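You operate a simulated robot arm through the tools that you are given. There is no shell and no other tool.

You run a simulated robot arm. Do the job below in one go: nothing can be reset, and whatever is moved stays where it is left.

TASK
Put the ink bottle that expires first from the packing bench top on the plate of the table scale. Put the mid yellow gauge block on the packing bench top away on the top of the belt far shelf. Switch the packing brake lever on. Turn the scale low knob to 320 g. Press the detector reset button three times. Turn the coder lot knob to 95. Fetch the check card with the earliest date from the top of the check side table and set it on top of the blue plate. Take the short setting block and leave it on top of the small yellow box. Take the teal fold finger and put it on top of the white cherry carton on the top of the closer side table. Any order will do. Set down upright: ink bottle, short setting block. The packing brake lever goes to its stop.

It is judged by the outcome, as a careful person would: the job done as asked, and still so three seconds after it is handed in. It fails if anything else is knocked over, pushed out of place, dropped, spilled or broken. Flat cloth is picked up by pressing the open fingertips on it (5 to 10 N) and closing them slowly along it; thin cloth reads only 2 to 8 mm in the jaws.

THE ROBOT
A 6-joint arm with a two-finger gripper on a trunk, on a base that moves. Base frame: it is fixed to the floor where the robot stands at the start and does not move with it; the origin is under the middle of the robot, x ahead of it, y to its left, z up. Lengths are in mm, angles in degrees, forces in N, time in s.
It reaches about 940 mm from its shoulder. Its first joint turns from -166.0 to 166.0 degrees. Places, roughly: blue plate (17x20x6 cm) [-800, 1900, 900]; check card [-2000, -2000, 750]; cherry carton [-2250, -1500, 750]; coder lot knob [-1400, -2600, 1100]; detector reset button [-800, -3200, 900]; ink bottle [3500, -2250, 750]; mid yellow gauge block [3750, -2500, 750]; packing brake lever [2100, -1300, 600]; plate of the table scale (12x12 cm) [1080, -4840, 860]; scale low knob [-100, -3800, 1100]; short setting block [-2000, 750, 1000]; small yellow box (10x7x6 cm) [-1100, 2200, 900]; teal fold finger [-3000, 1250, 1000]; top of the belt far shelf (23x61 cm) [-6380, 1500, 640]. Payload 2.54 kg.
The TCP is the grasp point between the finger pads, 30 mm short of the fingertips. In the tool frame z runs along the fingers and y along their closing line. The gripper opens to 116 mm; its body begins 95 mm behind the TCP.
Orientation is told as [roll, pitch, yaw] about the base's x, y, z axes, in that order, counted from this pose: with the fingers straight down and closing along the base's y, the tool's x points along the base's -x, its y along +y and its z along -z.

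THE INTERFACE
- The arm moves only by the tool send_rows. Its argument "deltas" is a list of rows, each a list of 7 numbers: the turn, a rotation vector about the tool's x, y, z in degrees, then the shift along the tool's x, y, z in mm, then the finger opening in mm, from 0 to 116. In form: [[ax, ay, az, x, y, z, gripper], ...]. A call has 1 to 20 rows; each row shifts and turns the commanded pose from where the row before left it, along the tool's axes as they then stand. A row lasts 0.2 s, in which the tool goes at most 50 mm and 8.6 degrees; a call with a longer step from one row to the next is refused whole, and so is a gripper value outside its range. A pose out of reach is approached as far as the arm can. The call stops where the force on the tool passes 40 N (or 10 N more than at its start, if that is more) or the arm is blocked; 0.2 s more then pass. Each finger travels about 72 mm/s and halts on what it meets, pressing with about 39 N; the grip force reading is that of the motor and also rises with nothing between the fingers. The clock runs only during rows and for 0.2 s after the last one: add rows that do not move to give the fingers time. The reply holds the time, the measured pose of the TCP, the force on the tool along the base axes, the opening and the grip force, in the units named above and with some noise, with the torque about the TCP (base axes, N m) and any sound that the robot's microphone picked up, and new pictures: "views" is both (left out), scene, wrist or none.
- Cameras (640 x 400 px; columns grow to the right, rows downward): "scene" is now at [-38.6, 153.8, 1425]; the picture's right is [-0.00, -1.00, 0.00], its down [-0.49, 0.00, -0.87] and it looks along [0.87, -0.00, -0.49] (base axes); focal length 248 px, centre (320, 200). "wrist" rides on the gripper at [69, -15, -122] in the tool frame; the picture's right is [0.21, 0.98, 0.00], its down [-0.83, 0.18, -0.53] and it looks along [-0.52, 0.11, 0.85] (tool axes); focal length 251 px, centre (320, 200). There is no depth. A picture from a camera that has moved, and an enlarged one, comes with that camera's place and axes in the base frame and with its lens. The place of the scene camera against the robot may be out by one fixed shift of up to 18 mm in any direction.
- roll_base(legs): drives the robot by 1 to 6 legs, each [ahead, left, turn to the left] in mm, mm and degrees, along the robot's own axes; the way and the turn of a leg run together, so that a leg with both is an arc; at most 1500 mm and 180 degrees a leg. The arm and the cameras ride along, it lands a little off, and it stops where it bumps. It gives what a move gives, and a new picture of the scene camera.
- aim_head(pan, tilt): turns the head with the scene camera to pan (to the left, within 120 degrees either way) and tilt (down, from -29 to 69), counted from straight ahead of the robot. It gives what a move gives, and a new picture of the scene camera.
- enlarge(camera, box): a new picture of the part [left, top, right, bottom] of that camera's present view, enlarged. It takes no simulated time.
- hand_in(): hands the job in; it is judged then, once.

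Places have to be worked out from the pictures, the camera data and where the tool is seen. Open the gripper and draw the arm clear of the work before you hand the job in, unless the task says otherwise.

The tools are called after "Call:" by a JSON object that holds its "api" and its "payload". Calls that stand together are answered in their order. send_rows: Moves the arm, as the interface text tells. Its arguments: {"type":"object","properties":{"deltas":{"type":"array","items":{"type":"array","items":{"type":"number"}}},"views":{"type":"string","enum":["both","scene","wrist","none"]}},"required":["deltas"]} The other tools are called the same way: roll_base (legs) drives the base; aim_head (pan, tilt) turns the head that bears the scene camera; enlarge (camera, box) takes an enlarged picture of a part of a camera's view; hand_in () hands the job in.

At the start:

```text
t: 0.0
tcp_pos: [632.5, 242.6, 1079.6]
orientation: [0.0, 0.0, -0.1]
wrist_force: [0.0, -0.6, 0.6]
wrist_torque: [-0.01, 0.03, 0.02]
finger_gap: 116.2
gripper_force: 0.1
robot x, y, heading: [-0.2, -1.3, 0.0]
head pan, tilt (commanded): [-0.1, 29.4]
```

scene: 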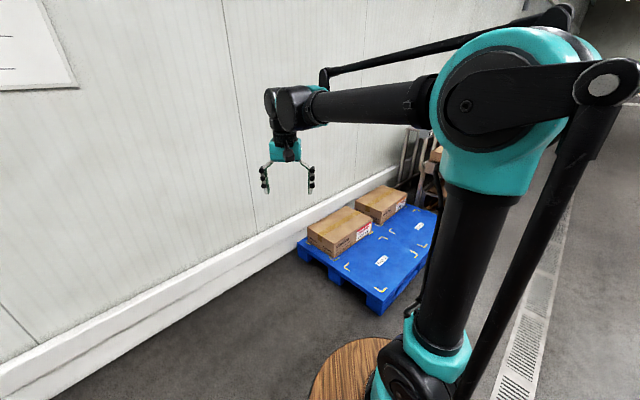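
wrist: 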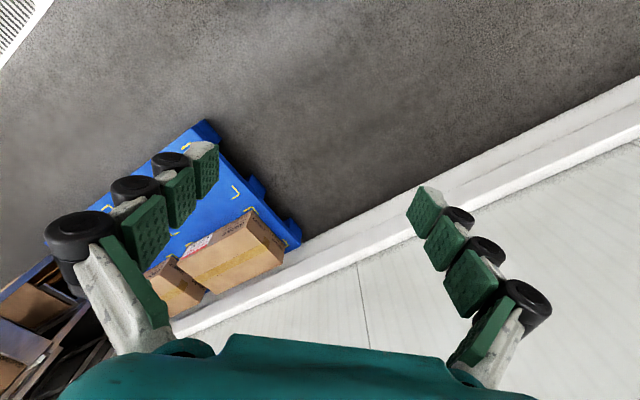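

The scene shows a wall ahead-left, a blue pallet with boxes and an aisle on the right. I'll look around with the head first to learn the layout.

Call:
{"api": "aim_head", "payload": {"pan": -60, "tilt": 15}}

Call:
{"api": "aim_head", "payload": {"pan": -120, "tilt": 15}}

Call:
{"api": "aim_head", "payload": {"pan": 120, "tilt": 15}}

Call:
{"api": "aim_head", "payload": {"pan": 60, "tilt": 15}}

```text
t: 1.3
tcp_pos: [631.8, 241.3, 1078.5]
orientation: [0.0, 0.0, 0.1]
wrist_force: [0.4, 0.0, 0.4]
wrist_torque: [-0.01, -0.01, 0.0]
finger_gap: 115.8
gripper_force: 0.0
robot x, y, heading: [-0.8, 1.2, 0.1]
head pan, tilt (commanded): [-60.0, 15.0]
camera scene: at [-82.5, 73.1, 1448.2], right [-0.87, -0.5, 0.0], down [-0.13, 0.22, -0.97], along [0.48, -0.84, -0.26], focal length 248 px, centre (320, 200)
```

scene: 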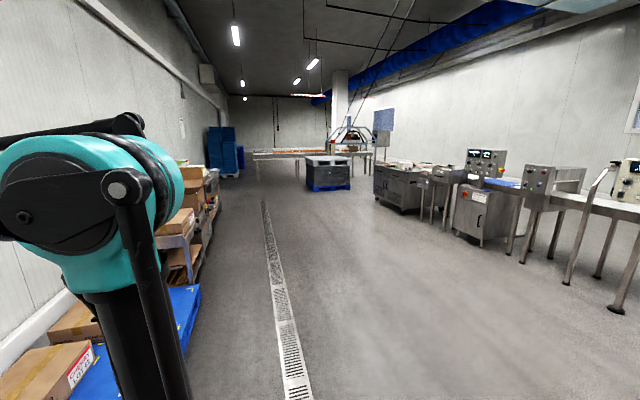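

```text
t: 2.6
tcp_pos: [632.7, 241.8, 1078.6]
orientation: [0.0, 0.0, -0.1]
wrist_force: [-0.5, -0.4, 0.0]
wrist_torque: [0.03, 0.02, -0.02]
finger_gap: 116.2
gripper_force: 0.0
robot x, y, heading: [0.2, -1.9, 0.2]
head pan, tilt (commanded): [-120.0, 15.0]
camera scene: at [-175.9, 73.0, 1448.3], right [-0.87, 0.5, 0.0], down [0.13, 0.22, -0.97], along [-0.48, -0.84, -0.26], focal length 248 px, centre (320, 200)
```

scene: 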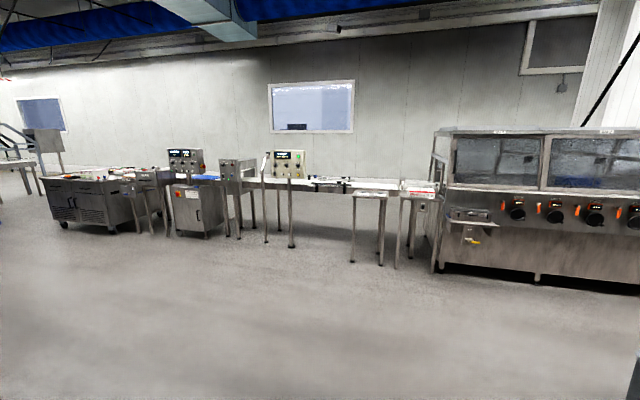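

```text
t: 6.0
tcp_pos: [633.3, 241.9, 1078.9]
orientation: [-0.1, -0.1, -0.1]
wrist_force: [0.0, -0.5, 0.5]
wrist_torque: [0.01, -0.01, 0.0]
finger_gap: 115.8
gripper_force: 0.1
robot x, y, heading: [3.0, 0.8, -0.3]
head pan, tilt (commanded): [120.0, 15.0]
camera scene: at [-175.9, 234.8, 1448.3], right [0.87, 0.5, 0.0], down [0.13, -0.22, -0.97], along [-0.48, 0.84, -0.26], focal length 248 px, centre (320, 200)
```

scene: 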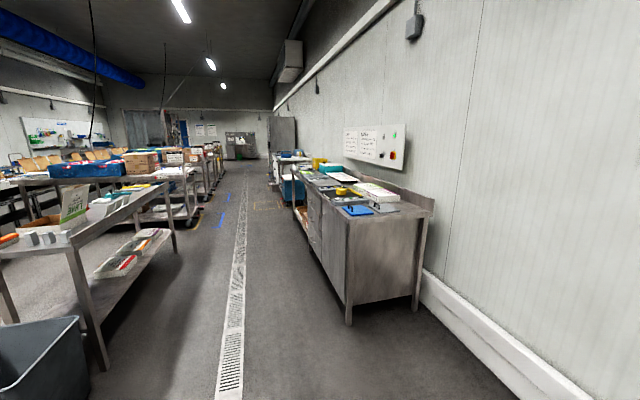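

```text
t: 7.3
tcp_pos: [631.0, 243.2, 1079.6]
orientation: [0.0, 0.0, 0.0]
wrist_force: [0.0, 0.4, 1.0]
wrist_torque: [-0.03, 0.0, -0.03]
finger_gap: 115.8
gripper_force: 0.0
robot x, y, heading: [-2.2, -0.2, 0.0]
head pan, tilt (commanded): [60.0, 15.0]
camera scene: at [-82.6, 234.9, 1448.3], right [0.87, -0.5, 0.0], down [-0.13, -0.22, -0.97], along [0.48, 0.84, -0.26], focal length 248 px, centre (320, 200)
```

scene: 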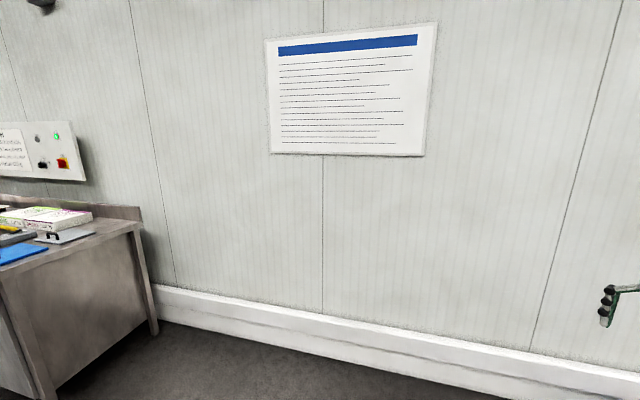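

The room runs along a −45° axis, with the machine line facing me on the right and packing shelves along the near wall. I'll aim the head at each work area and enlarge the views to identify things.

Call:
{"api": "aim_head", "payload": {"pan": -50, "tilt": 10}}

Call:
{"api": "enlarge", "payload": {"camera": "scene", "box": [200, 120, 360, 220]}}

```text
t: 9.2
tcp_pos: [631.8, 243.1, 1079.3]
orientation: [0.1, 0.0, 0.1]
wrist_force: [0.5, -0.1, -1.0]
wrist_torque: [-0.03, -0.01, 0.03]
finger_gap: 116.1
gripper_force: 0.0
robot x, y, heading: [-0.3, -4.0, 0.0]
head pan, tilt (commanded): [-50.0, 10.0]
camera scene: at [-69.4, 82.7, 1456.4], right [-0.77, -0.64, 0.0], down [-0.11, 0.13, -0.98], along [0.63, -0.75, -0.17], focal length 248 px, centre (320, 200)
```

scene: 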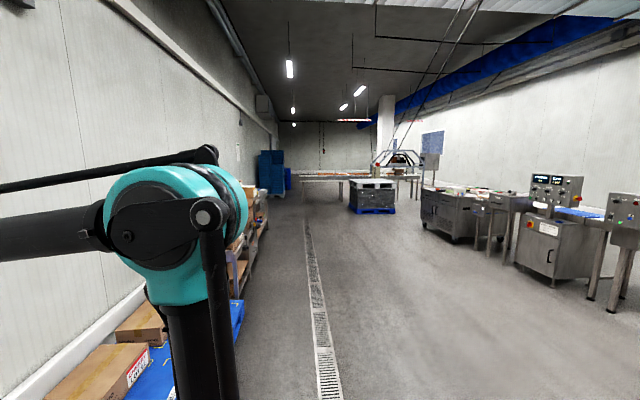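

```text
4.00 times, centred on (280, 170) of scene
camera zoom: at [-69.4, 82.7, 1456.4], right [-0.77, -0.64, 0.0], down [-0.11, 0.13, -0.98], along [0.63, -0.75, -0.17], focal length 994 px, centre (480, 320)
```

zoom: 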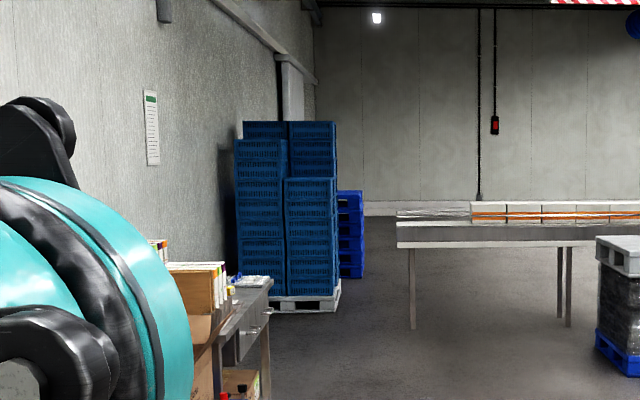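

The packing bench lies along the near wall. I'll look straight down in front to learn the robot's own footprint and where the arm is mounted.

Call:
{"api": "aim_head", "payload": {"pan": 0, "tilt": 69}}

Call:
{"api": "aim_head", "payload": {"pan": -70, "tilt": 65}}

```text
t: 10.4
tcp_pos: [632.6, 242.7, 1079.6]
orientation: [0.1, 0.0, 0.0]
wrist_force: [-0.5, 0.3, -0.7]
wrist_torque: [-0.01, 0.01, -0.01]
finger_gap: 116.0
gripper_force: 0.0
robot x, y, heading: [3.9, 1.5, -0.1]
head pan, tilt (commanded): [0.0, 68.8]
camera scene: at [-73.3, 153.9, 1372.6], right [0.0, -1.0, 0.0], down [-0.93, 0.0, -0.36], along [0.36, 0.0, -0.93], focal length 248 px, centre (320, 200)
```

scene: 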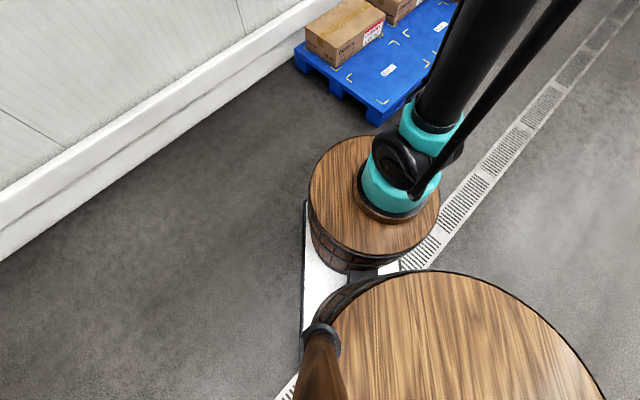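

```text
t: 11.9
tcp_pos: [630.7, 242.5, 1079.6]
orientation: [0.0, 0.0, 0.0]
wrist_force: [0.4, 0.8, 0.0]
wrist_torque: [0.01, 0.03, -0.02]
finger_gap: 115.9
gripper_force: 0.1
robot x, y, heading: [3.4, 0.2, 0.1]
head pan, tilt (commanded): [-70.0, 65.0]
camera scene: at [-108.4, 96.9, 1376.4], right [-0.94, -0.34, 0.0], down [-0.31, 0.85, -0.42], along [0.14, -0.4, -0.91], focal length 248 px, centre (320, 200)
```

scene: 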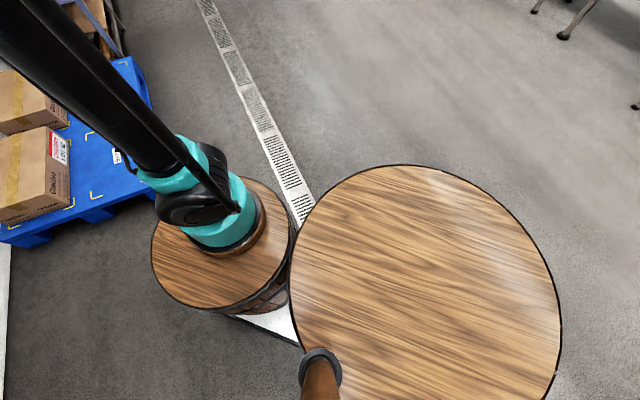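

The arm stands on a small barrel ahead, with a larger barrel behind it. I'll look down to the back and both sides for the rest of the footprint.

Call:
{"api": "aim_head", "payload": {"pan": -120, "tilt": 50}}

Call:
{"api": "aim_head", "payload": {"pan": 100, "tilt": 69}}

```text
t: 13.0
tcp_pos: [632.1, 241.9, 1079.3]
orientation: [-0.1, 0.1, -0.1]
wrist_force: [-0.2, 0.4, 0.3]
wrist_torque: [0.01, 0.0, 0.01]
finger_gap: 116.1
gripper_force: 0.0
robot x, y, heading: [-2.4, 3.2, 0.0]
head pan, tilt (commanded): [-120.0, 50.0]
camera scene: at [-167.7, 87.2, 1394.5], right [-0.87, 0.5, 0.0], down [0.38, 0.66, -0.64], along [-0.32, -0.56, -0.77], focal length 248 px, centre (320, 200)
```

scene: 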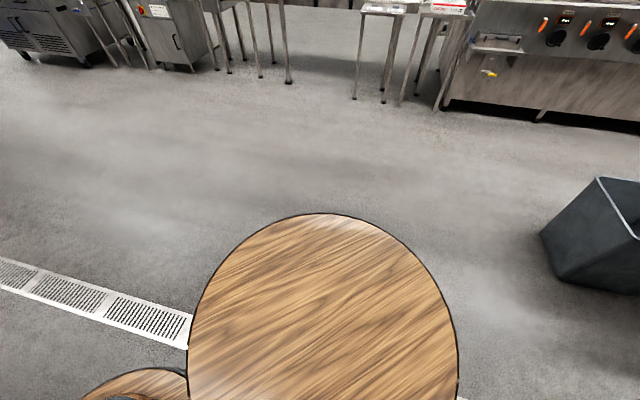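

```text
t: 16.2
tcp_pos: [631.4, 242.7, 1079.3]
orientation: [0.0, 0.0, 0.0]
wrist_force: [-0.5, 0.1, 0.3]
wrist_torque: [0.01, -0.02, 0.02]
finger_gap: 116.0
gripper_force: 0.1
robot x, y, heading: [-1.4, -1.3, -0.1]
head pan, tilt (commanded): [100.0, 68.8]
camera scene: at [-138.9, 209.0, 1372.6], right [0.98, 0.17, 0.0], down [0.16, -0.92, -0.36], along [-0.06, 0.36, -0.93], focal length 248 px, centre (320, 200)
```

scene: 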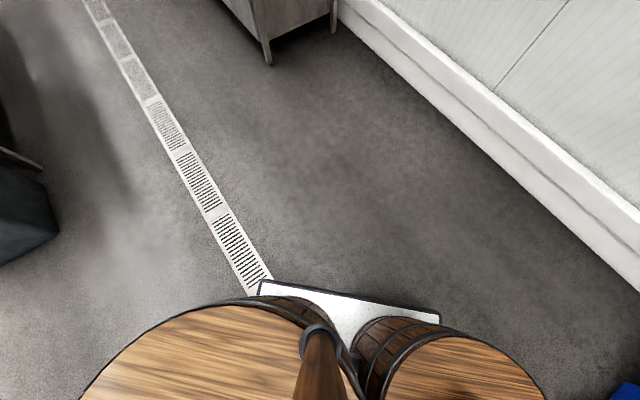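

The base plate spans about ±410 × ±227 mm, with the arm axis near (210, −60) and the shoulder around z≈800. I'll turn right to the room axis and drive down the aisle towards the packing bench.

Call:
{"api": "roll_base", "payload": {"legs": [[0, 0, -45], [1000, -100, 0], [800, -100, 0]]}}

Call:
{"api": "aim_head", "payload": {"pan": 35, "tilt": 20}}

```text
t: 27.4
tcp_pos: [1754.0, -1672.9, 1079.2]
orientation: [0.1, -0.1, -44.5]
wrist_force: [-0.2, -0.4, -0.3]
wrist_torque: [-0.04, 0.02, -0.02]
finger_gap: 116.1
gripper_force: 0.0
robot x, y, heading: [1129.0, -1402.5, -44.6]
head pan, tilt (commanded): [100.0, 68.8]
camera scene: at [1176.5, -1161.5, 1372.6], right [0.82, -0.57, 0.0], down [-0.53, -0.77, -0.36], along [0.21, 0.3, -0.93], focal length 248 px, centre (320, 200)
```

scene: 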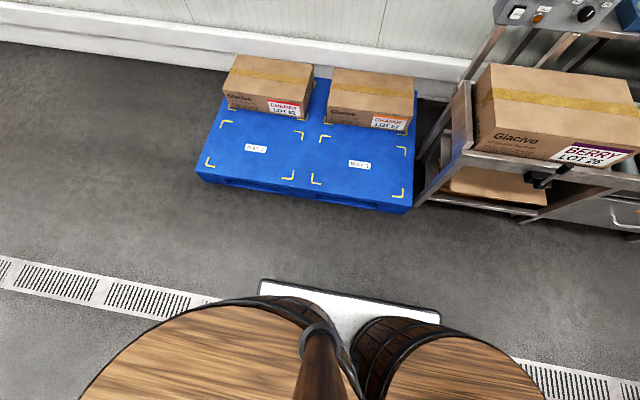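

```text
t: 28.7
tcp_pos: [1754.8, -1672.5, 1078.6]
orientation: [0.0, 0.0, -44.5]
wrist_force: [0.0, 0.2, 0.3]
wrist_torque: [-0.01, -0.02, 0.0]
finger_gap: 115.9
gripper_force: 0.1
robot x, y, heading: [1135.9, -1400.2, -44.6]
head pan, tilt (commanded): [35.0, 20.0]
camera scene: at [1236.6, -1222.9, 1440.1], right [-0.16, -0.99, 0.0], down [-0.34, 0.06, -0.94], along [0.93, -0.15, -0.34], focal length 248 px, centre (320, 200)
```

scene: 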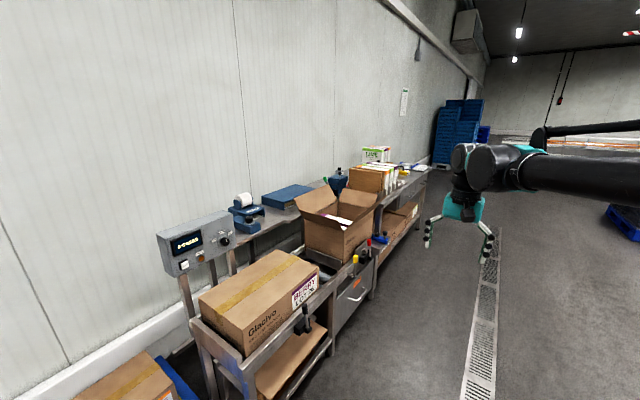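

The lever appears to be the black handle on the conveyor front edge at px (307,318), matching [2100,−1300,600]. I'll enlarge it and the bench further along.

Call:
{"api": "enlarge", "payload": {"camera": "scene", "box": [260, 270, 372, 340]}}

Call:
{"api": "enlarge", "payload": {"camera": "scene", "box": [310, 135, 438, 215]}}

Call:
{"api": "enlarge", "payload": {"camera": "scene", "box": [140, 185, 300, 285]}}

```text
5.71 times, centred on (316, 305) of scene
camera zoom: at [1236.6, -1222.9, 1440.1], right [-0.16, -0.99, 0.0], down [-0.34, 0.06, -0.94], along [0.93, -0.15, -0.34], focal length 1419 px, centre (343, -400)
```

zoom: 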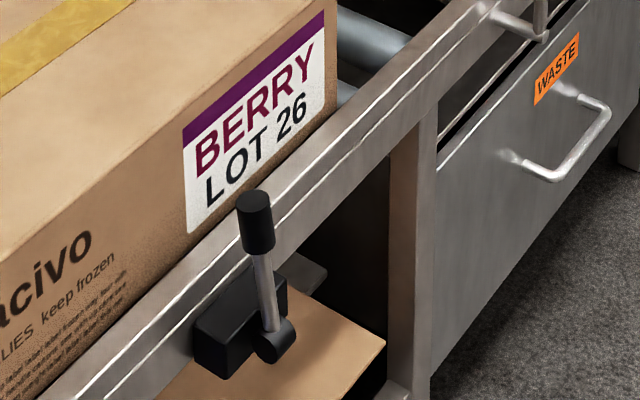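

```text
5.00 times, centred on (374, 175) of scene
camera zoom: at [1236.6, -1222.9, 1440.1], right [-0.16, -0.99, 0.0], down [-0.34, 0.06, -0.94], along [0.93, -0.15, -0.34], focal length 1242 px, centre (50, 325)
```

zoom: 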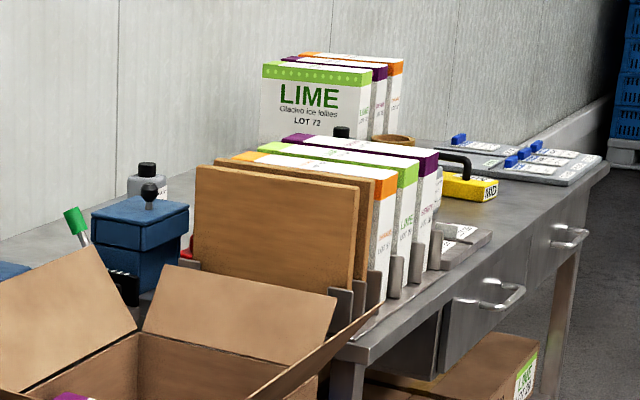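

```text
4.00 times, centred on (220, 235) of scene
camera zoom: at [1236.6, -1222.9, 1440.1], right [-0.16, -0.99, 0.0], down [-0.34, 0.06, -0.94], along [0.93, -0.15, -0.34], focal length 994 px, centre (720, 60)
```

zoom: 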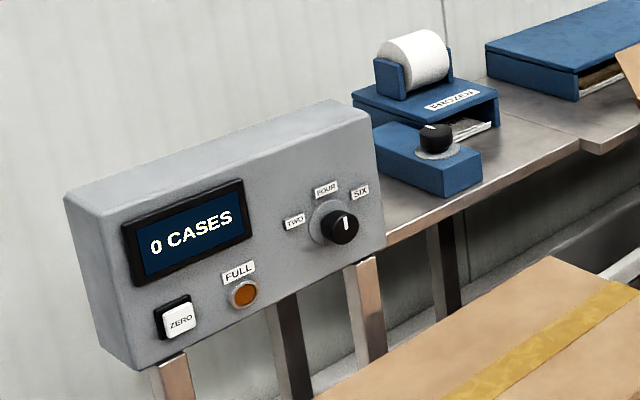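

The lever stands nearly upright; I need to find its ON/OFF marking. I'll drive along and turn to face the bench at the lever.

Call:
{"api": "roll_base", "payload": {"legs": [[470, 0, 0], [0, 0, 89.6]]}}

Call:
{"api": "aim_head", "payload": {"pan": 0, "tilt": 40}}

```text
t: 35.3
tcp_pos: [1749.4, -1114.5, 1079.1]
orientation: [0.0, 0.0, 44.5]
wrist_force: [-0.2, -0.1, -1.1]
wrist_torque: [0.03, 0.0, 0.0]
finger_gap: 116.0
gripper_force: 0.0
robot x, y, heading: [1465.3, -1729.2, 44.3]
head pan, tilt (commanded): [35.0, 20.0]
camera scene: at [1285.3, -1611.9, 1440.1], right [0.98, -0.18, 0.0], down [-0.06, -0.34, -0.94], along [0.17, 0.92, -0.34], focal length 248 px, centre (320, 200)
```

scene: 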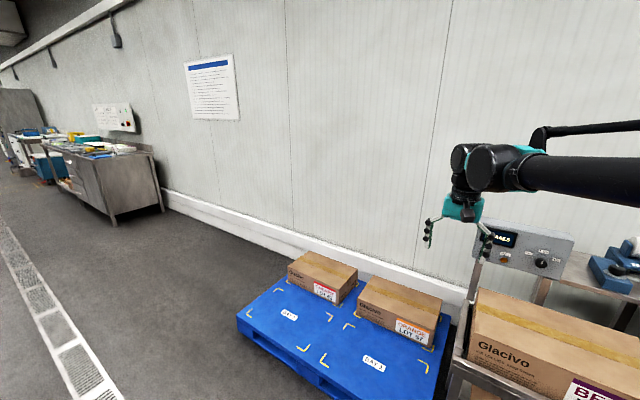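

```text
t: 36.3
tcp_pos: [1749.5, -1115.1, 1080.1]
orientation: [0.0, 0.1, 44.4]
wrist_force: [0.6, 0.2, 0.6]
wrist_torque: [0.0, -0.02, -0.01]
finger_gap: 116.2
gripper_force: 0.0
robot x, y, heading: [1469.4, -1732.3, 44.5]
head pan, tilt (commanded): [0.0, 40.0]
camera scene: at [1328.9, -1643.9, 1408.7], right [0.7, -0.71, 0.0], down [-0.46, -0.45, -0.77], along [0.55, 0.54, -0.64], focal length 248 px, centre (320, 200)
```

scene: 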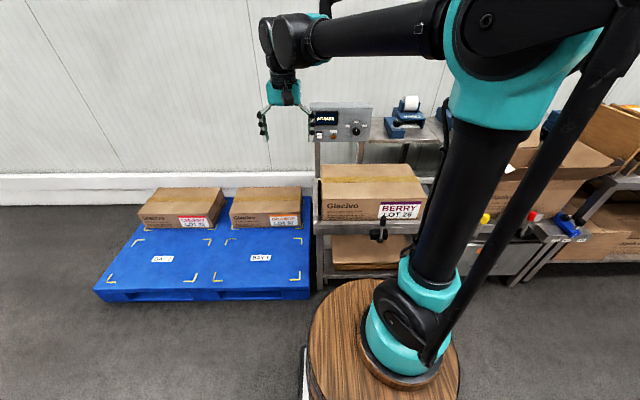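

Call:
{"api": "enlarge", "payload": {"camera": "scene", "box": [340, 200, 420, 250]}}

Call:
{"api": "enlarge", "payload": {"camera": "wrist", "box": [0, 0, 640, 400]}}

```text
8.00 times, centred on (380, 225) of scene
camera zoom: at [1328.9, -1643.9, 1408.7], right [0.7, -0.71, 0.0], down [-0.46, -0.45, -0.77], along [0.55, 0.54, -0.64], focal length 1987 px, centre (-160, 0)
```

zoom: 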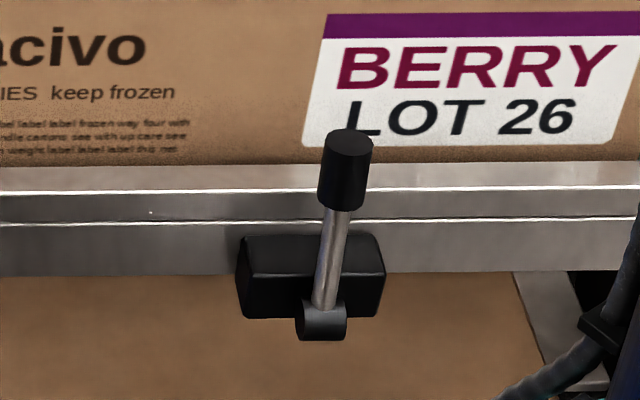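

```text
1.00 times, centred on (320, 200) of wrist (not enlarged: the box is as wide or as high as the picture)
camera zoom: at [1711.5, -1175.0, 1200.4], right [-0.84, 0.55, 0.0], down [0.46, 0.71, 0.53], along [0.29, 0.45, -0.85], focal length 251 px, centre (320, 200)
```

zoom: 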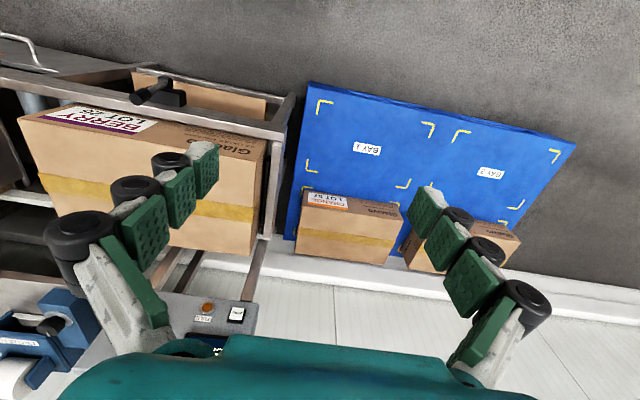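

The lever pivot triangulates to ≈[2082,−1299,515] with the knob top ≈[2082,−1290,655], nearly upright, and no label is visible yet. I'll bring the wrist camera in for a closer look from the front.

Call:
{"api": "send_rows", "payload": {"deltas": [[0, 0, 0, 6, -47, 0, 116], [0, 0, 0, 6, -47, 0, 116], [0, 0, 0, 6, -47, 0, 116], [0, 0, 0, 6, -47, 0, 116], [0, 0, 0, 6, -47, 0, 116], [0, 0, 0, 6, -47, 0, 116], [0, 0, 0, 6, -47, 0, 116], [0, 0, 0, 6, -47, 0, 116], [0, 0, 0, 0, 0, 46, 116], [0, 0, 0, 0, 0, 46, 116], [0, 0, 0, 0, 0, 46, 116], [0, 0, 0, 0, 0, 46, 116], [0, 0, 0, 0, 0, 46, 116]]}}

```text
t: 39.1
tcp_pos: [1978.3, -1417.8, 848.9]
orientation: [0.1, 0.0, 44.3]
wrist_force: [-1.5, 0.3, -0.4]
wrist_torque: [0.02, -0.09, -0.02]
finger_gap: 115.7
gripper_force: 0.0
robot x, y, heading: [1472.0, -1731.4, 44.4]
head pan, tilt (commanded): [0.0, 40.0]
camera scene: at [1328.8, -1644.1, 1408.7], right [0.7, -0.71, 0.0], down [-0.46, -0.45, -0.77], along [0.55, 0.54, -0.64], focal length 248 px, centre (320, 200)
camera wrist: at [1939.5, -1476.7, 969.8], right [-0.84, 0.55, 0.0], down [0.46, 0.71, 0.53], along [0.29, 0.45, -0.85], focal length 251 px, centre (320, 200)
```

scene: 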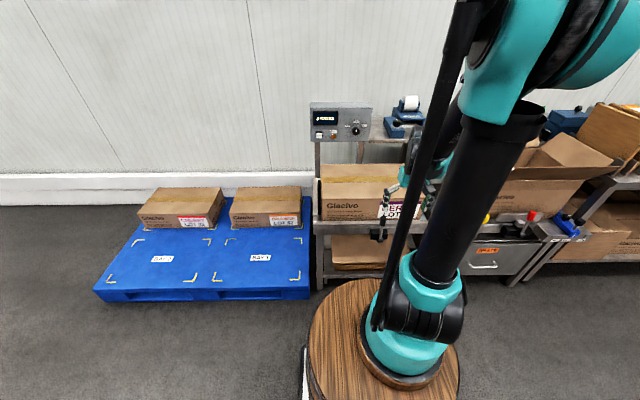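
wrist: 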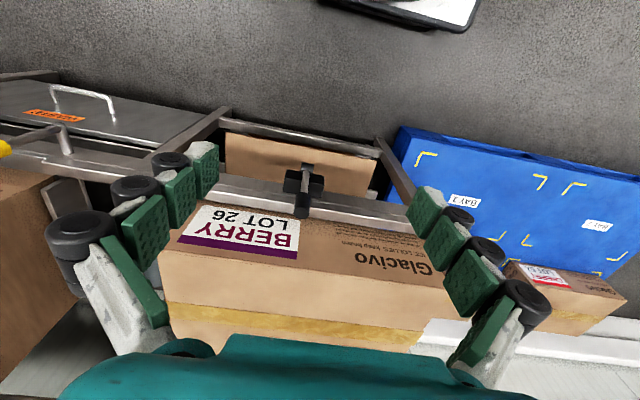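

The wrist view (inverted) shows the lever at (302,190). I'll enlarge that.

Call:
{"api": "enlarge", "payload": {"camera": "wrist", "box": [222, 140, 382, 240]}}

```text
4.00 times, centred on (302, 190) of wrist
camera zoom: at [1939.5, -1476.7, 969.8], right [-0.84, 0.55, 0.0], down [0.46, 0.71, 0.53], along [0.29, 0.45, -0.85], focal length 1006 px, centre (392, 240)
```

zoom: 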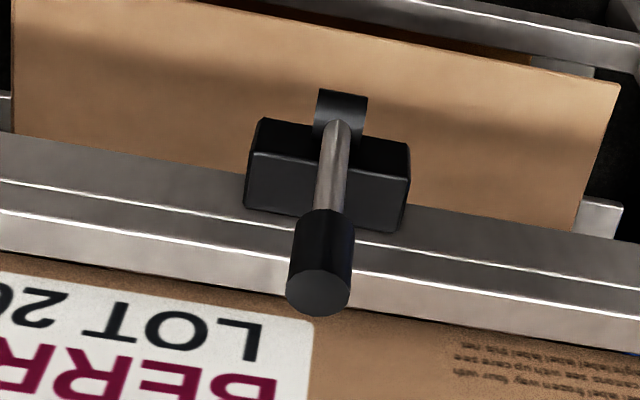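

No label on this side either. I'll enlarge the hub more tightly to determine the pivot axis direction.

Call:
{"api": "enlarge", "payload": {"camera": "wrist", "box": [282, 155, 330, 185]}}

Call:
{"api": "enlarge", "payload": {"camera": "scene", "box": [300, 90, 380, 140]}}

```text
13.33 times, centred on (306, 170) of wrist
camera zoom: at [1939.5, -1476.7, 969.8], right [-0.84, 0.55, 0.0], down [0.46, 0.71, 0.53], along [0.29, 0.45, -0.85], focal length 3352 px, centre (507, 600)
```

zoom: 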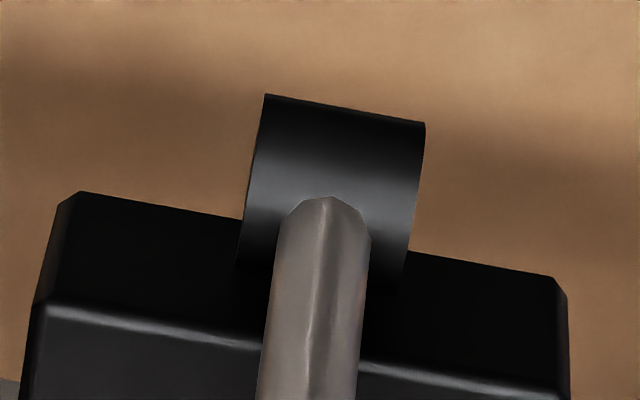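

```text
8.00 times, centred on (340, 115) of scene
camera zoom: at [1328.8, -1644.1, 1408.7], right [0.7, -0.71, 0.0], down [-0.46, -0.45, -0.77], along [0.55, 0.54, -0.64], focal length 1987 px, centre (160, 880)
```

zoom: 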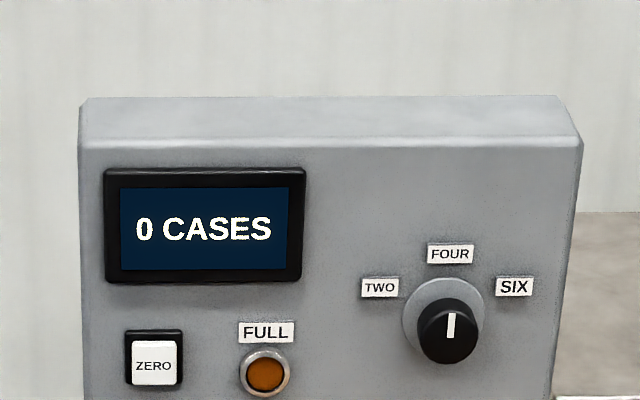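

The hub's shading shows its axis runs along the rail, so the lever tilts towards or away from me; leaning slightly back, it must be pulled towards me to go on. I'll tilt the fingers 45° forward and get a second wrist view of the knob.

Call:
{"api": "send_rows", "payload": {"deltas": [[0, -7.5, 0, 0, 0, 0, 116], [0, -7.5, 0, 0, 0, 0, 116], [0, -7.5, 0, 0, 0, 0, 116], [0, -7.5, 0, 0, 0, 0, 116], [0, -7.5, 0, 0, 0, 0, 116], [0, -7.5, 0, 0, 0, 0, 116], [0, 0, 0, 14, 0, 25, 116], [0, 0, 0, 14, 0, 25, 116], [0, 0, 0, 14, 0, 25, 116]]}}

```text
t: 41.1
tcp_pos: [2002.0, -1398.8, 825.0]
orientation: [0.0, -45.0, 44.4]
wrist_force: [-0.7, -0.2, -0.5]
wrist_torque: [-0.04, -0.05, -0.01]
finger_gap: 116.0
gripper_force: 0.0
out of reach, approached as far as the arm can: row 7, 8, 9
robot x, y, heading: [1468.8, -1725.9, 44.5]
head pan, tilt (commanded): [0.0, 40.0]
camera scene: at [1328.7, -1644.2, 1408.7], right [0.7, -0.71, 0.0], down [-0.46, -0.45, -0.77], along [0.55, 0.54, -0.64], focal length 248 px, centre (320, 200)
camera wrist: at [1915.7, -1504.8, 860.2], right [-0.79, 0.59, -0.15], down [0.02, 0.27, 0.96], along [0.61, 0.76, -0.23], focal length 251 px, centre (320, 200)
```

scene: 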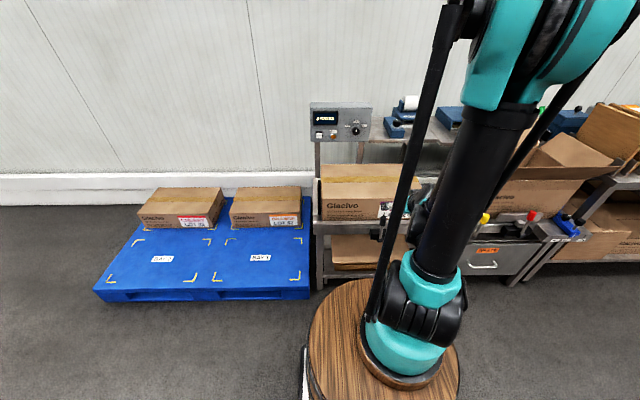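
wrist: 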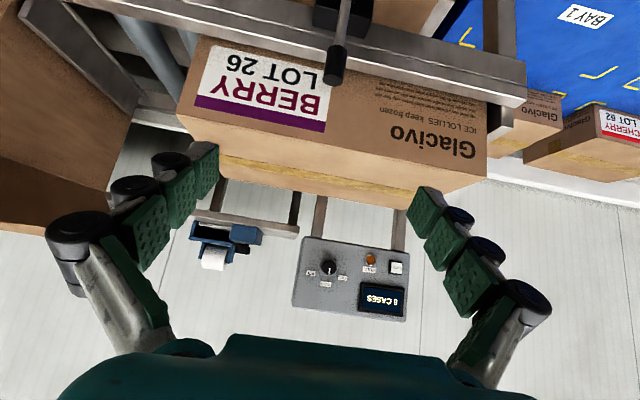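

Two wrist views triangulate the knob top at ≈[2095,−1297,634] and the hub at ≈[2085,−1307,494]. The arm is too folded here, so I'll back the base away 220 mm.

Call:
{"api": "roll_base", "payload": {"legs": [[-220, 0, 0]]}}

Call:
{"api": "send_rows", "payload": {"deltas": [[0, 0, 0, 0, 0, 0, 116], [0, 0, 0, 0, 0, 30, 116], [0, 0, 0, 0, 0, 40, 116], [0, 0, 0, 0, 0, 40, 116], [0, 0, 0, 0, 0, 20, 116]]}}

```text
t: 42.8
tcp_pos: [1843.7, -1554.1, 822.6]
orientation: [0.0, -44.9, 44.4]
wrist_force: [0.0, -0.2, 0.2]
wrist_torque: [-0.02, -0.04, 0.01]
finger_gap: 115.9
gripper_force: 0.1
robot x, y, heading: [1311.3, -1885.8, 44.3]
head pan, tilt (commanded): [0.0, 40.0]
camera scene: at [1171.1, -1798.3, 1408.7], right [0.7, -0.72, 0.0], down [-0.46, -0.45, -0.77], along [0.55, 0.54, -0.64], focal length 248 px, centre (320, 200)
```

scene: 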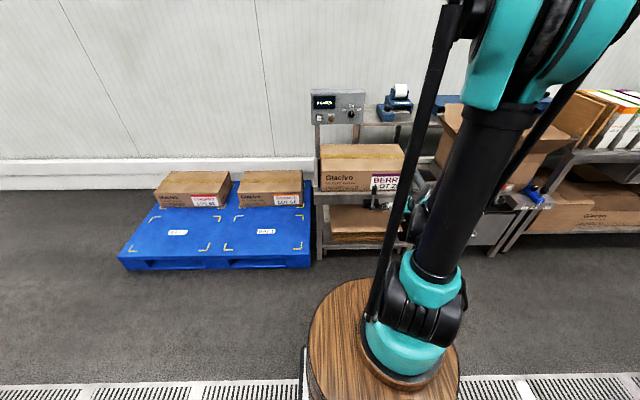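

```text
t: 44.0
tcp_pos: [1927.2, -1482.6, 795.4]
orientation: [0.0, -44.8, 44.3]
wrist_force: [-0.4, 1.0, 0.1]
wrist_torque: [-0.02, 0.0, -0.04]
finger_gap: 115.8
gripper_force: 0.0
out of reach, approached as far as the arm can: row 2, 3, 4, 5
robot x, y, heading: [1305.6, -1884.9, 44.4]
head pan, tilt (commanded): [0.0, 40.0]
camera scene: at [1170.9, -1798.4, 1408.7], right [0.7, -0.72, 0.0], down [-0.46, -0.45, -0.77], along [0.55, 0.54, -0.64], focal length 248 px, centre (320, 200)
camera wrist: at [1841.0, -1587.8, 832.5], right [-0.79, 0.59, -0.15], down [0.02, 0.28, 0.96], along [0.61, 0.76, -0.23], focal length 251 px, centre (320, 200)
```

scene: 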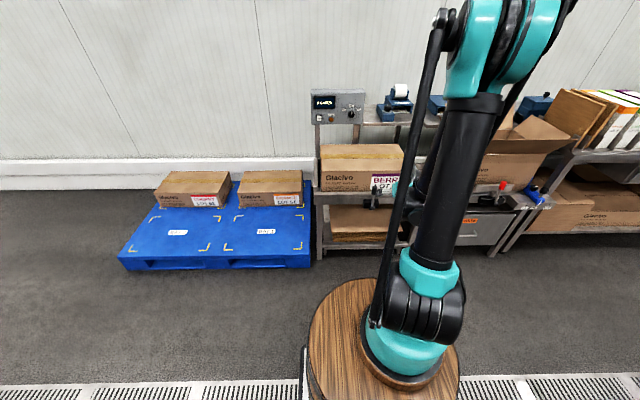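
wrist: 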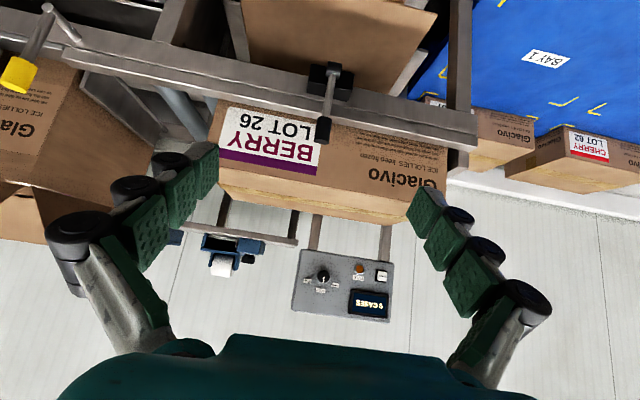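

The wrist is still too close to the shoulder on that path; I'll move forward horizontally first so the arm extends, then come down.

Call:
{"api": "send_rows", "payload": {"deltas": [[0, 0, 0, -30, 0, 30, 116], [0, 0, 0, -30, 0, 30, 116], [0, 0, 0, -30, 0, 30, 116]], "views": "wrist"}}

```text
t: 44.8
tcp_pos: [2017.9, -1393.1, 797.0]
orientation: [0.0, -45.0, 44.4]
wrist_force: [-0.7, -0.2, 0.6]
wrist_torque: [0.0, 0.01, 0.03]
finger_gap: 115.8
gripper_force: 0.1
robot x, y, heading: [1308.4, -1882.2, 44.2]
head pan, tilt (commanded): [0.0, 40.0]
camera wrist: at [1931.3, -1499.5, 833.5], right [-0.79, 0.59, -0.15], down [0.02, 0.27, 0.96], along [0.61, 0.76, -0.23], focal length 251 px, centre (320, 200)
```

wrist: 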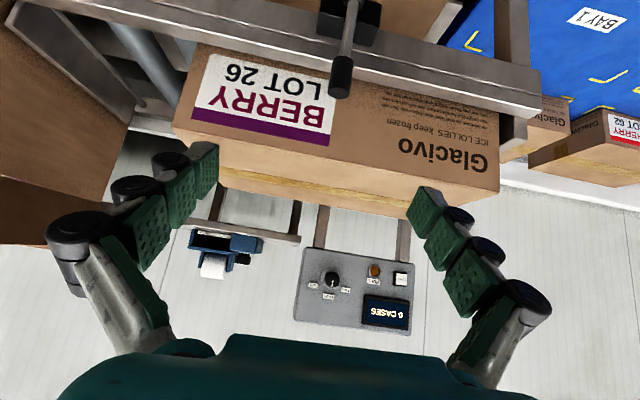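

Commanded poses restart from the measured one. Now I'll shift to a pre-grasp pose about 110 mm short of the knob along the finger direction.

Call:
{"api": "send_rows", "payload": {"deltas": [[0, 0, 0, 15, 4.5, 35, 116], [0, 0, 0, 15, 4.5, 35, 116], [0, 0, 0, 14.5, 4.5, 34, 116], [0, 0, 0, 0, 0, 0, 80]], "views": "wrist"}}

Call:
{"api": "enlarge", "payload": {"camera": "wrist", "box": [240, 0, 400, 100]}}

```text
t: 45.8
tcp_pos: [2038.5, -1354.3, 690.4]
orientation: [0.1, -45.0, 44.3]
wrist_force: [0.6, 0.5, -0.3]
wrist_torque: [0.0, -0.01, -0.01]
finger_gap: 80.1
gripper_force: 0.1
robot x, y, heading: [1310.8, -1884.3, 44.1]
head pan, tilt (commanded): [0.0, 40.0]
camera wrist: at [1952.3, -1459.8, 726.4], right [-0.79, 0.59, -0.15], down [0.02, 0.27, 0.96], along [0.61, 0.76, -0.23], focal length 251 px, centre (320, 200)
```

wrist: 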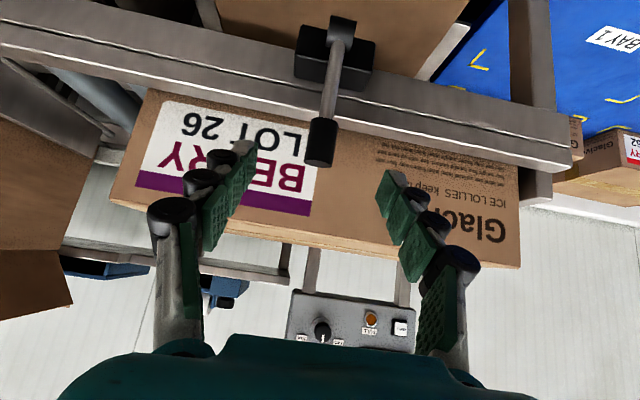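

```text
4.00 times, centred on (320, 50) of wrist
camera zoom: at [1952.3, -1459.8, 726.4], right [-0.79, 0.59, -0.15], down [0.02, 0.27, 0.96], along [0.61, 0.76, -0.23], focal length 1006 px, centre (320, 800)
```

zoom: 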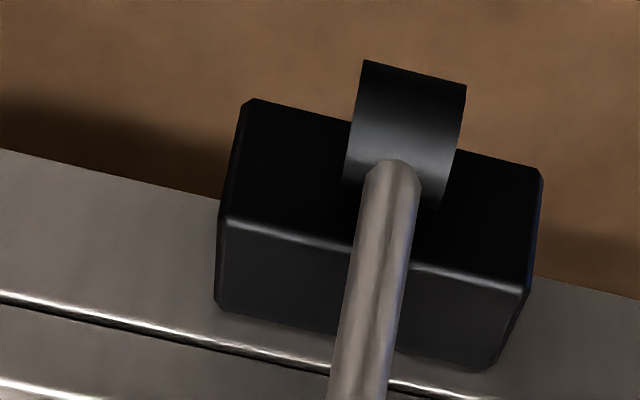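

The knob rechecks at n≈562, z≈637, in line with the gripper. I'll advance 90 mm along the fingers and close on the knob.

Call:
{"api": "send_rows", "payload": {"deltas": [[0, 0, 0, 0, 0, 45, 80], [0, 0, 0, 0, 0, 44, 80], [0, 0, 0, 0, 0, 0, 60], [0, 0, 0, 0, 0, 0, 40], [0, 0, 0, 0, 0, 0, 20], [0, 0, 0, 0, 0, 0, 20]], "views": "wrist"}}

```text
t: 47.2
tcp_pos: [2083.2, -1310.0, 628.1]
orientation: [0.0, -44.9, 44.4]
wrist_force: [-8.4, 10.3, -2.8]
wrist_torque: [0.17, 0.08, 0.09]
finger_gap: 29.4
gripper_force: 7.3
robot x, y, heading: [1312.0, -1886.9, 44.4]
head pan, tilt (commanded): [0.0, 40.0]
camera wrist: at [1997.0, -1415.9, 664.1], right [-0.79, 0.59, -0.15], down [0.02, 0.27, 0.96], along [0.61, 0.76, -0.23], focal length 251 px, centre (320, 200)
```

wrist: 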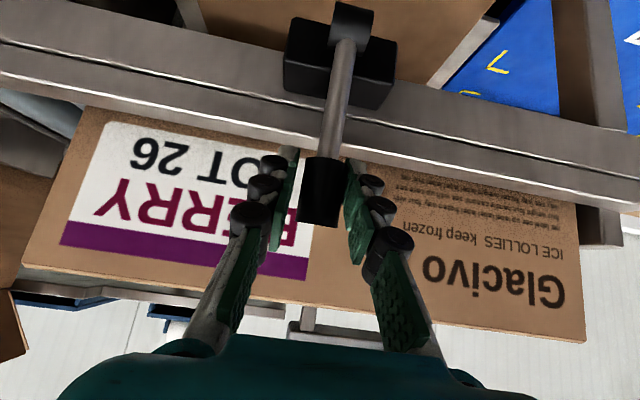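

Gripped at 29.4 mm. I'll ease 2 mm sideways and pull the knob towards me on its arc about the hub, turning the tool along with it, in small steps.

Call:
{"api": "send_rows", "payload": {"deltas": [[0, 0, 0, 0, 2, 0, 15], [0, -4, 0, 6.8, 0, -6.5, 15], [0, -4, 0, 6.8, 0, -6.5, 15], [0, -4, 0, 6.8, 0, -6.5, 15], [0, -4, 0, 6.8, 0, -6.5, 15]], "views": "wrist"}}

```text
t: 47.9
tcp_pos: [2083.1, -1307.5, 635.9]
orientation: [0.3, -50.2, 44.4]
wrist_force: [0.6, 4.7, -10.5]
wrist_torque: [0.46, -0.65, 0.1]
finger_gap: 24.6
gripper_force: 45.3
out of reach, approached as far as the arm can: row 2, 3
robot x, y, heading: [1311.6, -1884.4, 44.5]
head pan, tilt (commanded): [0.0, 40.0]
stopped in row 3: the force on the tool passed its limit at 75 N (the readings are from after the stop); the commanded pose is now the measured one
camera wrist: at [1996.0, -1414.7, 659.8], right [-0.78, 0.6, -0.16], down [-0.04, 0.21, 0.98], along [0.62, 0.77, -0.14], focal length 251 px, centre (320, 200)
```

wrist: 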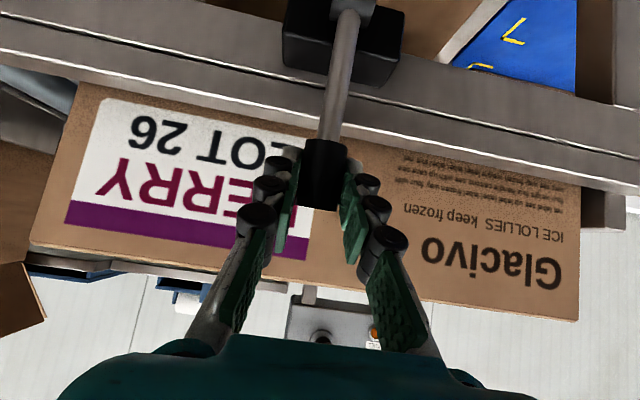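

The tilt beyond 45° exceeded the arm's wrist range here and the tool rode up. I'll release, retreat, and back the base away a bit more for a better posture.

Call:
{"api": "send_rows", "payload": {"deltas": [[0, 0, 0, 0, 0, 0, 60], [0, 0, 0, 0, 0, 0, 80], [0, 0, 0, 0, 0, 0, 80], [0, 0, 0, 0, 0, -40, 80], [0, 0, 0, 0, 0, -40, 80], [0, 0, 0, 0, 0, -30, 80]], "views": "wrist"}}

Call:
{"api": "roll_base", "payload": {"legs": [[-120, 0, 0]]}}

```text
t: 49.3
tcp_pos: [2037.2, -1357.7, 721.1]
orientation: [0.3, -50.2, 44.5]
wrist_force: [-0.2, 0.4, -0.5]
wrist_torque: [0.04, -0.03, -0.01]
finger_gap: 80.2
gripper_force: 0.1
out of reach, approached as far as the arm can: row 4, 5, 6
robot x, y, heading: [1311.1, -1884.3, 44.5]
head pan, tilt (commanded): [0.0, 40.0]
camera wrist: at [1948.5, -1465.6, 744.8], right [-0.78, 0.6, -0.16], down [-0.04, 0.21, 0.98], along [0.62, 0.77, -0.14], focal length 251 px, centre (320, 200)
```

wrist: 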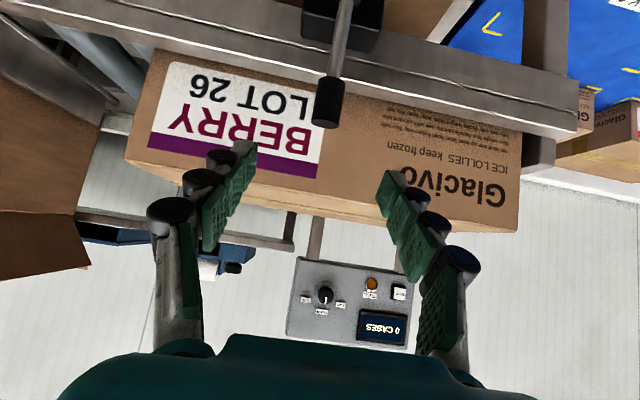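

```text
t: 50.6
tcp_pos: [1948.9, -1440.8, 720.2]
orientation: [0.3, -50.2, 44.4]
wrist_force: [-0.6, -0.3, -0.3]
wrist_torque: [0.0, -0.01, 0.04]
finger_gap: 80.0
gripper_force: 0.1
robot x, y, heading: [1224.9, -1969.7, 44.4]
head pan, tilt (commanded): [0.0, 40.0]
camera scene: at [1084.8, -1882.4, 1408.7], right [0.7, -0.72, 0.0], down [-0.46, -0.45, -0.77], along [0.55, 0.54, -0.64], focal length 248 px, centre (320, 200)
```

scene: 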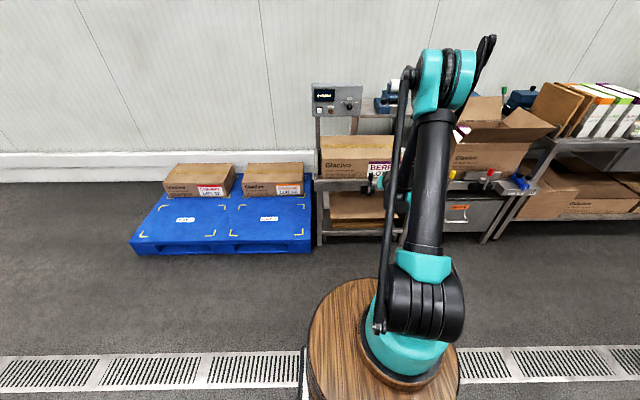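

With the base ~120 mm further back, I'll extend forward to the pre-grasp pose and restore the 45° tilt.

Call:
{"api": "send_rows", "payload": {"deltas": [[0, 0, 0, -20.4, 0, 37.3, 80], [0, 0, 0, -20.4, 0, 37.3, 80], [0, 0, 0, -20.4, 0, 37.2, 80], [0, 5.2, 0, 0, 0, 0, 80]], "views": "wrist"}}

```text
t: 51.6
tcp_pos: [2039.3, -1353.6, 695.8]
orientation: [0.3, -45.1, 44.4]
wrist_force: [-0.6, 0.0, 0.1]
wrist_torque: [-0.01, -0.01, 0.02]
finger_gap: 79.9
gripper_force: 0.1
robot x, y, heading: [1223.9, -1972.1, 44.1]
head pan, tilt (commanded): [0.0, 40.0]
camera wrist: at [1953.7, -1458.6, 732.8], right [-0.79, 0.59, -0.15], down [0.02, 0.27, 0.96], along [0.61, 0.76, -0.23], focal length 251 px, centre (320, 200)
```

wrist: 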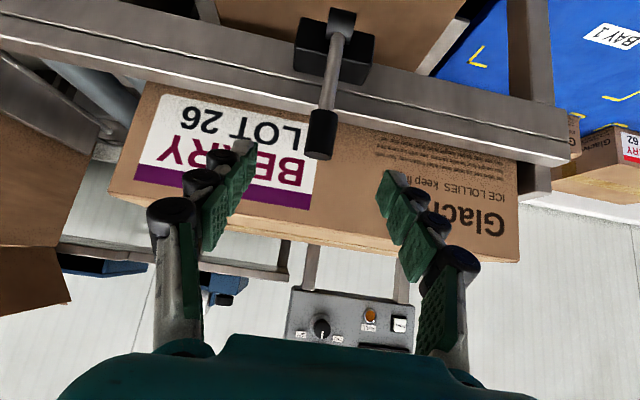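

Same pre-grasp pose as before. I'll advance 96 mm, shifting 3 mm sideways, and close on the knob.

Call:
{"api": "send_rows", "payload": {"deltas": [[0, 0, 0, 1, 1, 32, 80], [0, 0, 0, 1, 1, 32, 80], [0, 0, 0, 1, 1, 32, 80], [0, 0, 0, 0, 0, 0, 60], [0, 0, 0, 0, 0, 0, 40], [0, 0, 0, 0, 0, 0, 20], [0, 0, 0, 0, 0, 0, 20]], "views": "wrist"}}

```text
t: 53.2
tcp_pos: [2085.2, -1306.7, 625.8]
orientation: [0.2, -45.1, 44.3]
wrist_force: [7.1, -4.5, -1.7]
wrist_torque: [-0.08, -0.34, -0.07]
finger_gap: 24.4
gripper_force: 45.2
robot x, y, heading: [1225.3, -1967.7, 44.3]
head pan, tilt (commanded): [0.0, 40.0]
camera wrist: at [1998.6, -1412.0, 663.0], right [-0.79, 0.59, -0.15], down [0.02, 0.27, 0.96], along [0.61, 0.76, -0.23], focal length 251 px, centre (320, 200)
```

wrist: 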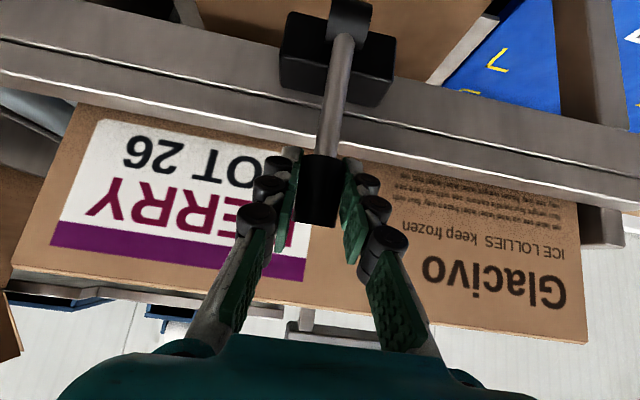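

Firm grip at 24.4 mm with low side force. I'll pull along the arc in small co-rotating steps.

Call:
{"api": "send_rows", "payload": {"deltas": [[0, -3, 0, 4.9, 0, -4.9, 15], [0, -3, 0, 4.9, 0, -4.9, 15], [0, -3, 0, 4.9, 0, -4.9, 15]], "views": "wrist"}}

```text
t: 54.0
tcp_pos: [2070.7, -1320.5, 625.5]
orientation: [0.2, -54.1, 44.3]
wrist_force: [19.7, -3.2, 16.2]
wrist_torque: [0.82, -1.2, -0.12]
finger_gap: 24.7
gripper_force: 45.7
robot x, y, heading: [1221.3, -1966.5, 44.5]
head pan, tilt (commanded): [0.0, 40.0]
camera wrist: at [1981.5, -1429.1, 640.6], right [-0.78, 0.61, -0.17], down [-0.09, 0.16, 0.98], along [0.63, 0.78, -0.07], focal length 251 px, centre (320, 200)
```

wrist: 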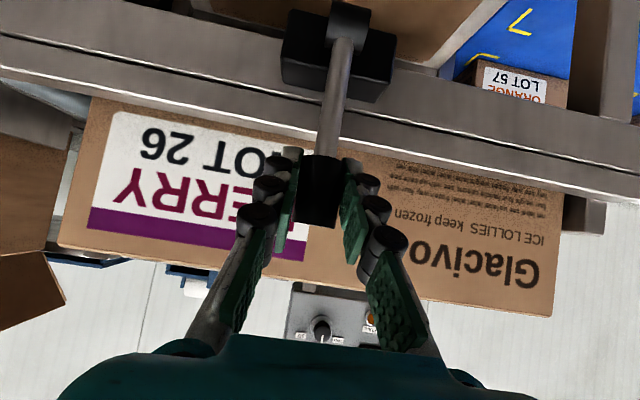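

The lever is following (TCP moved 20 mm towards me with ~12 N). I'll continue the arc.

Call:
{"api": "send_rows", "payload": {"deltas": [[0, -4, 0, 6.3, 0, -6.8, 15], [0, -4, 0, 6.3, 0, -6.8, 15], [0, -4, 0, 6.3, 0, -6.8, 15], [0, -4, 0, 6.3, 0, -6.8, 15]], "views": "wrist"}}

```text
t: 55.0
tcp_pos: [2058.5, -1332.1, 621.3]
orientation: [0.7, -69.8, 44.2]
wrist_force: [2.1, -15.0, -18.5]
wrist_torque: [-1.08, 0.91, -0.14]
finger_gap: 24.6
gripper_force: 45.0
out of reach, approached as far as the arm can: row 4
robot x, y, heading: [1227.1, -1971.9, 44.4]
head pan, tilt (commanded): [0.0, 40.0]
camera wrist: at [1970.3, -1441.0, 599.1], right [-0.74, 0.64, -0.2], down [-0.28, -0.03, 0.96], along [0.61, 0.77, 0.2], focal length 251 px, centre (320, 200)
```

wrist: 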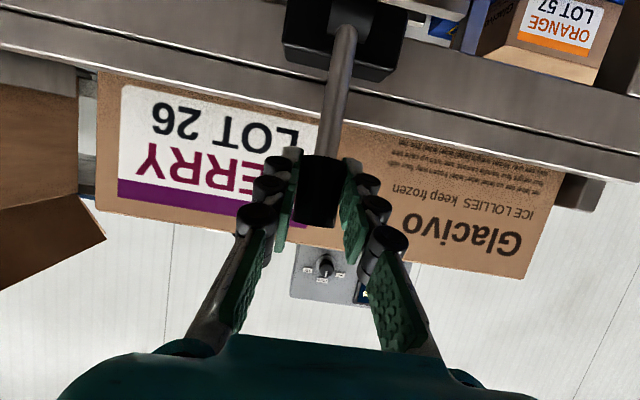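

Tilt has reached its limit (70°), so I'll continue pulling at a fixed orientation, letting the knob turn between the pads.

Call:
{"api": "send_rows", "payload": {"deltas": [[0, 0, 0, 5.5, 0, -8.8, 15], [0, 0, 0, 6, 0, -8.6, 15], [0, 0, 0, 6.5, 0, -8.2, 15], [0, 0, 0, 7, 0, -8, 15]], "views": "wrist"}}

```text
t: 55.9
tcp_pos: [2058.2, -1331.5, 624.4]
orientation: [0.6, -69.8, 44.3]
wrist_force: [9.4, 7.5, -15.7]
wrist_torque: [0.37, -0.58, -0.04]
finger_gap: 24.4
gripper_force: 44.7
out of reach, approached as far as the arm can: row 1, 2, 3, 4
robot x, y, heading: [1225.0, -1969.0, 44.5]
head pan, tilt (commanded): [0.0, 40.0]
stopped in row 4: the force on the tool passed its limit at 40 N (the readings are from after the stop); the commanded pose is now the measured one
camera wrist: at [1971.2, -1440.4, 600.4], right [-0.74, 0.64, -0.2], down [-0.28, -0.03, 0.96], along [0.61, 0.77, 0.2], focal length 251 px, centre (320, 200)
```

wrist: 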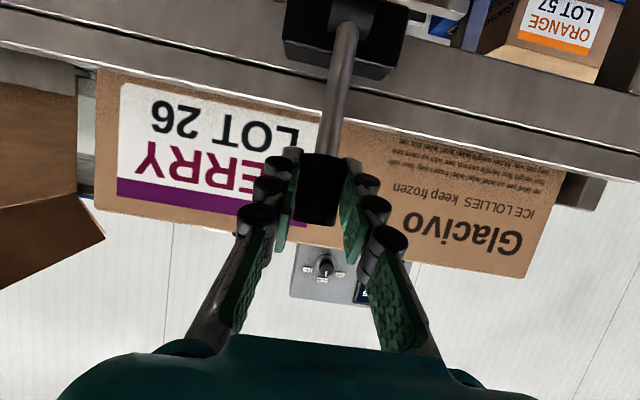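

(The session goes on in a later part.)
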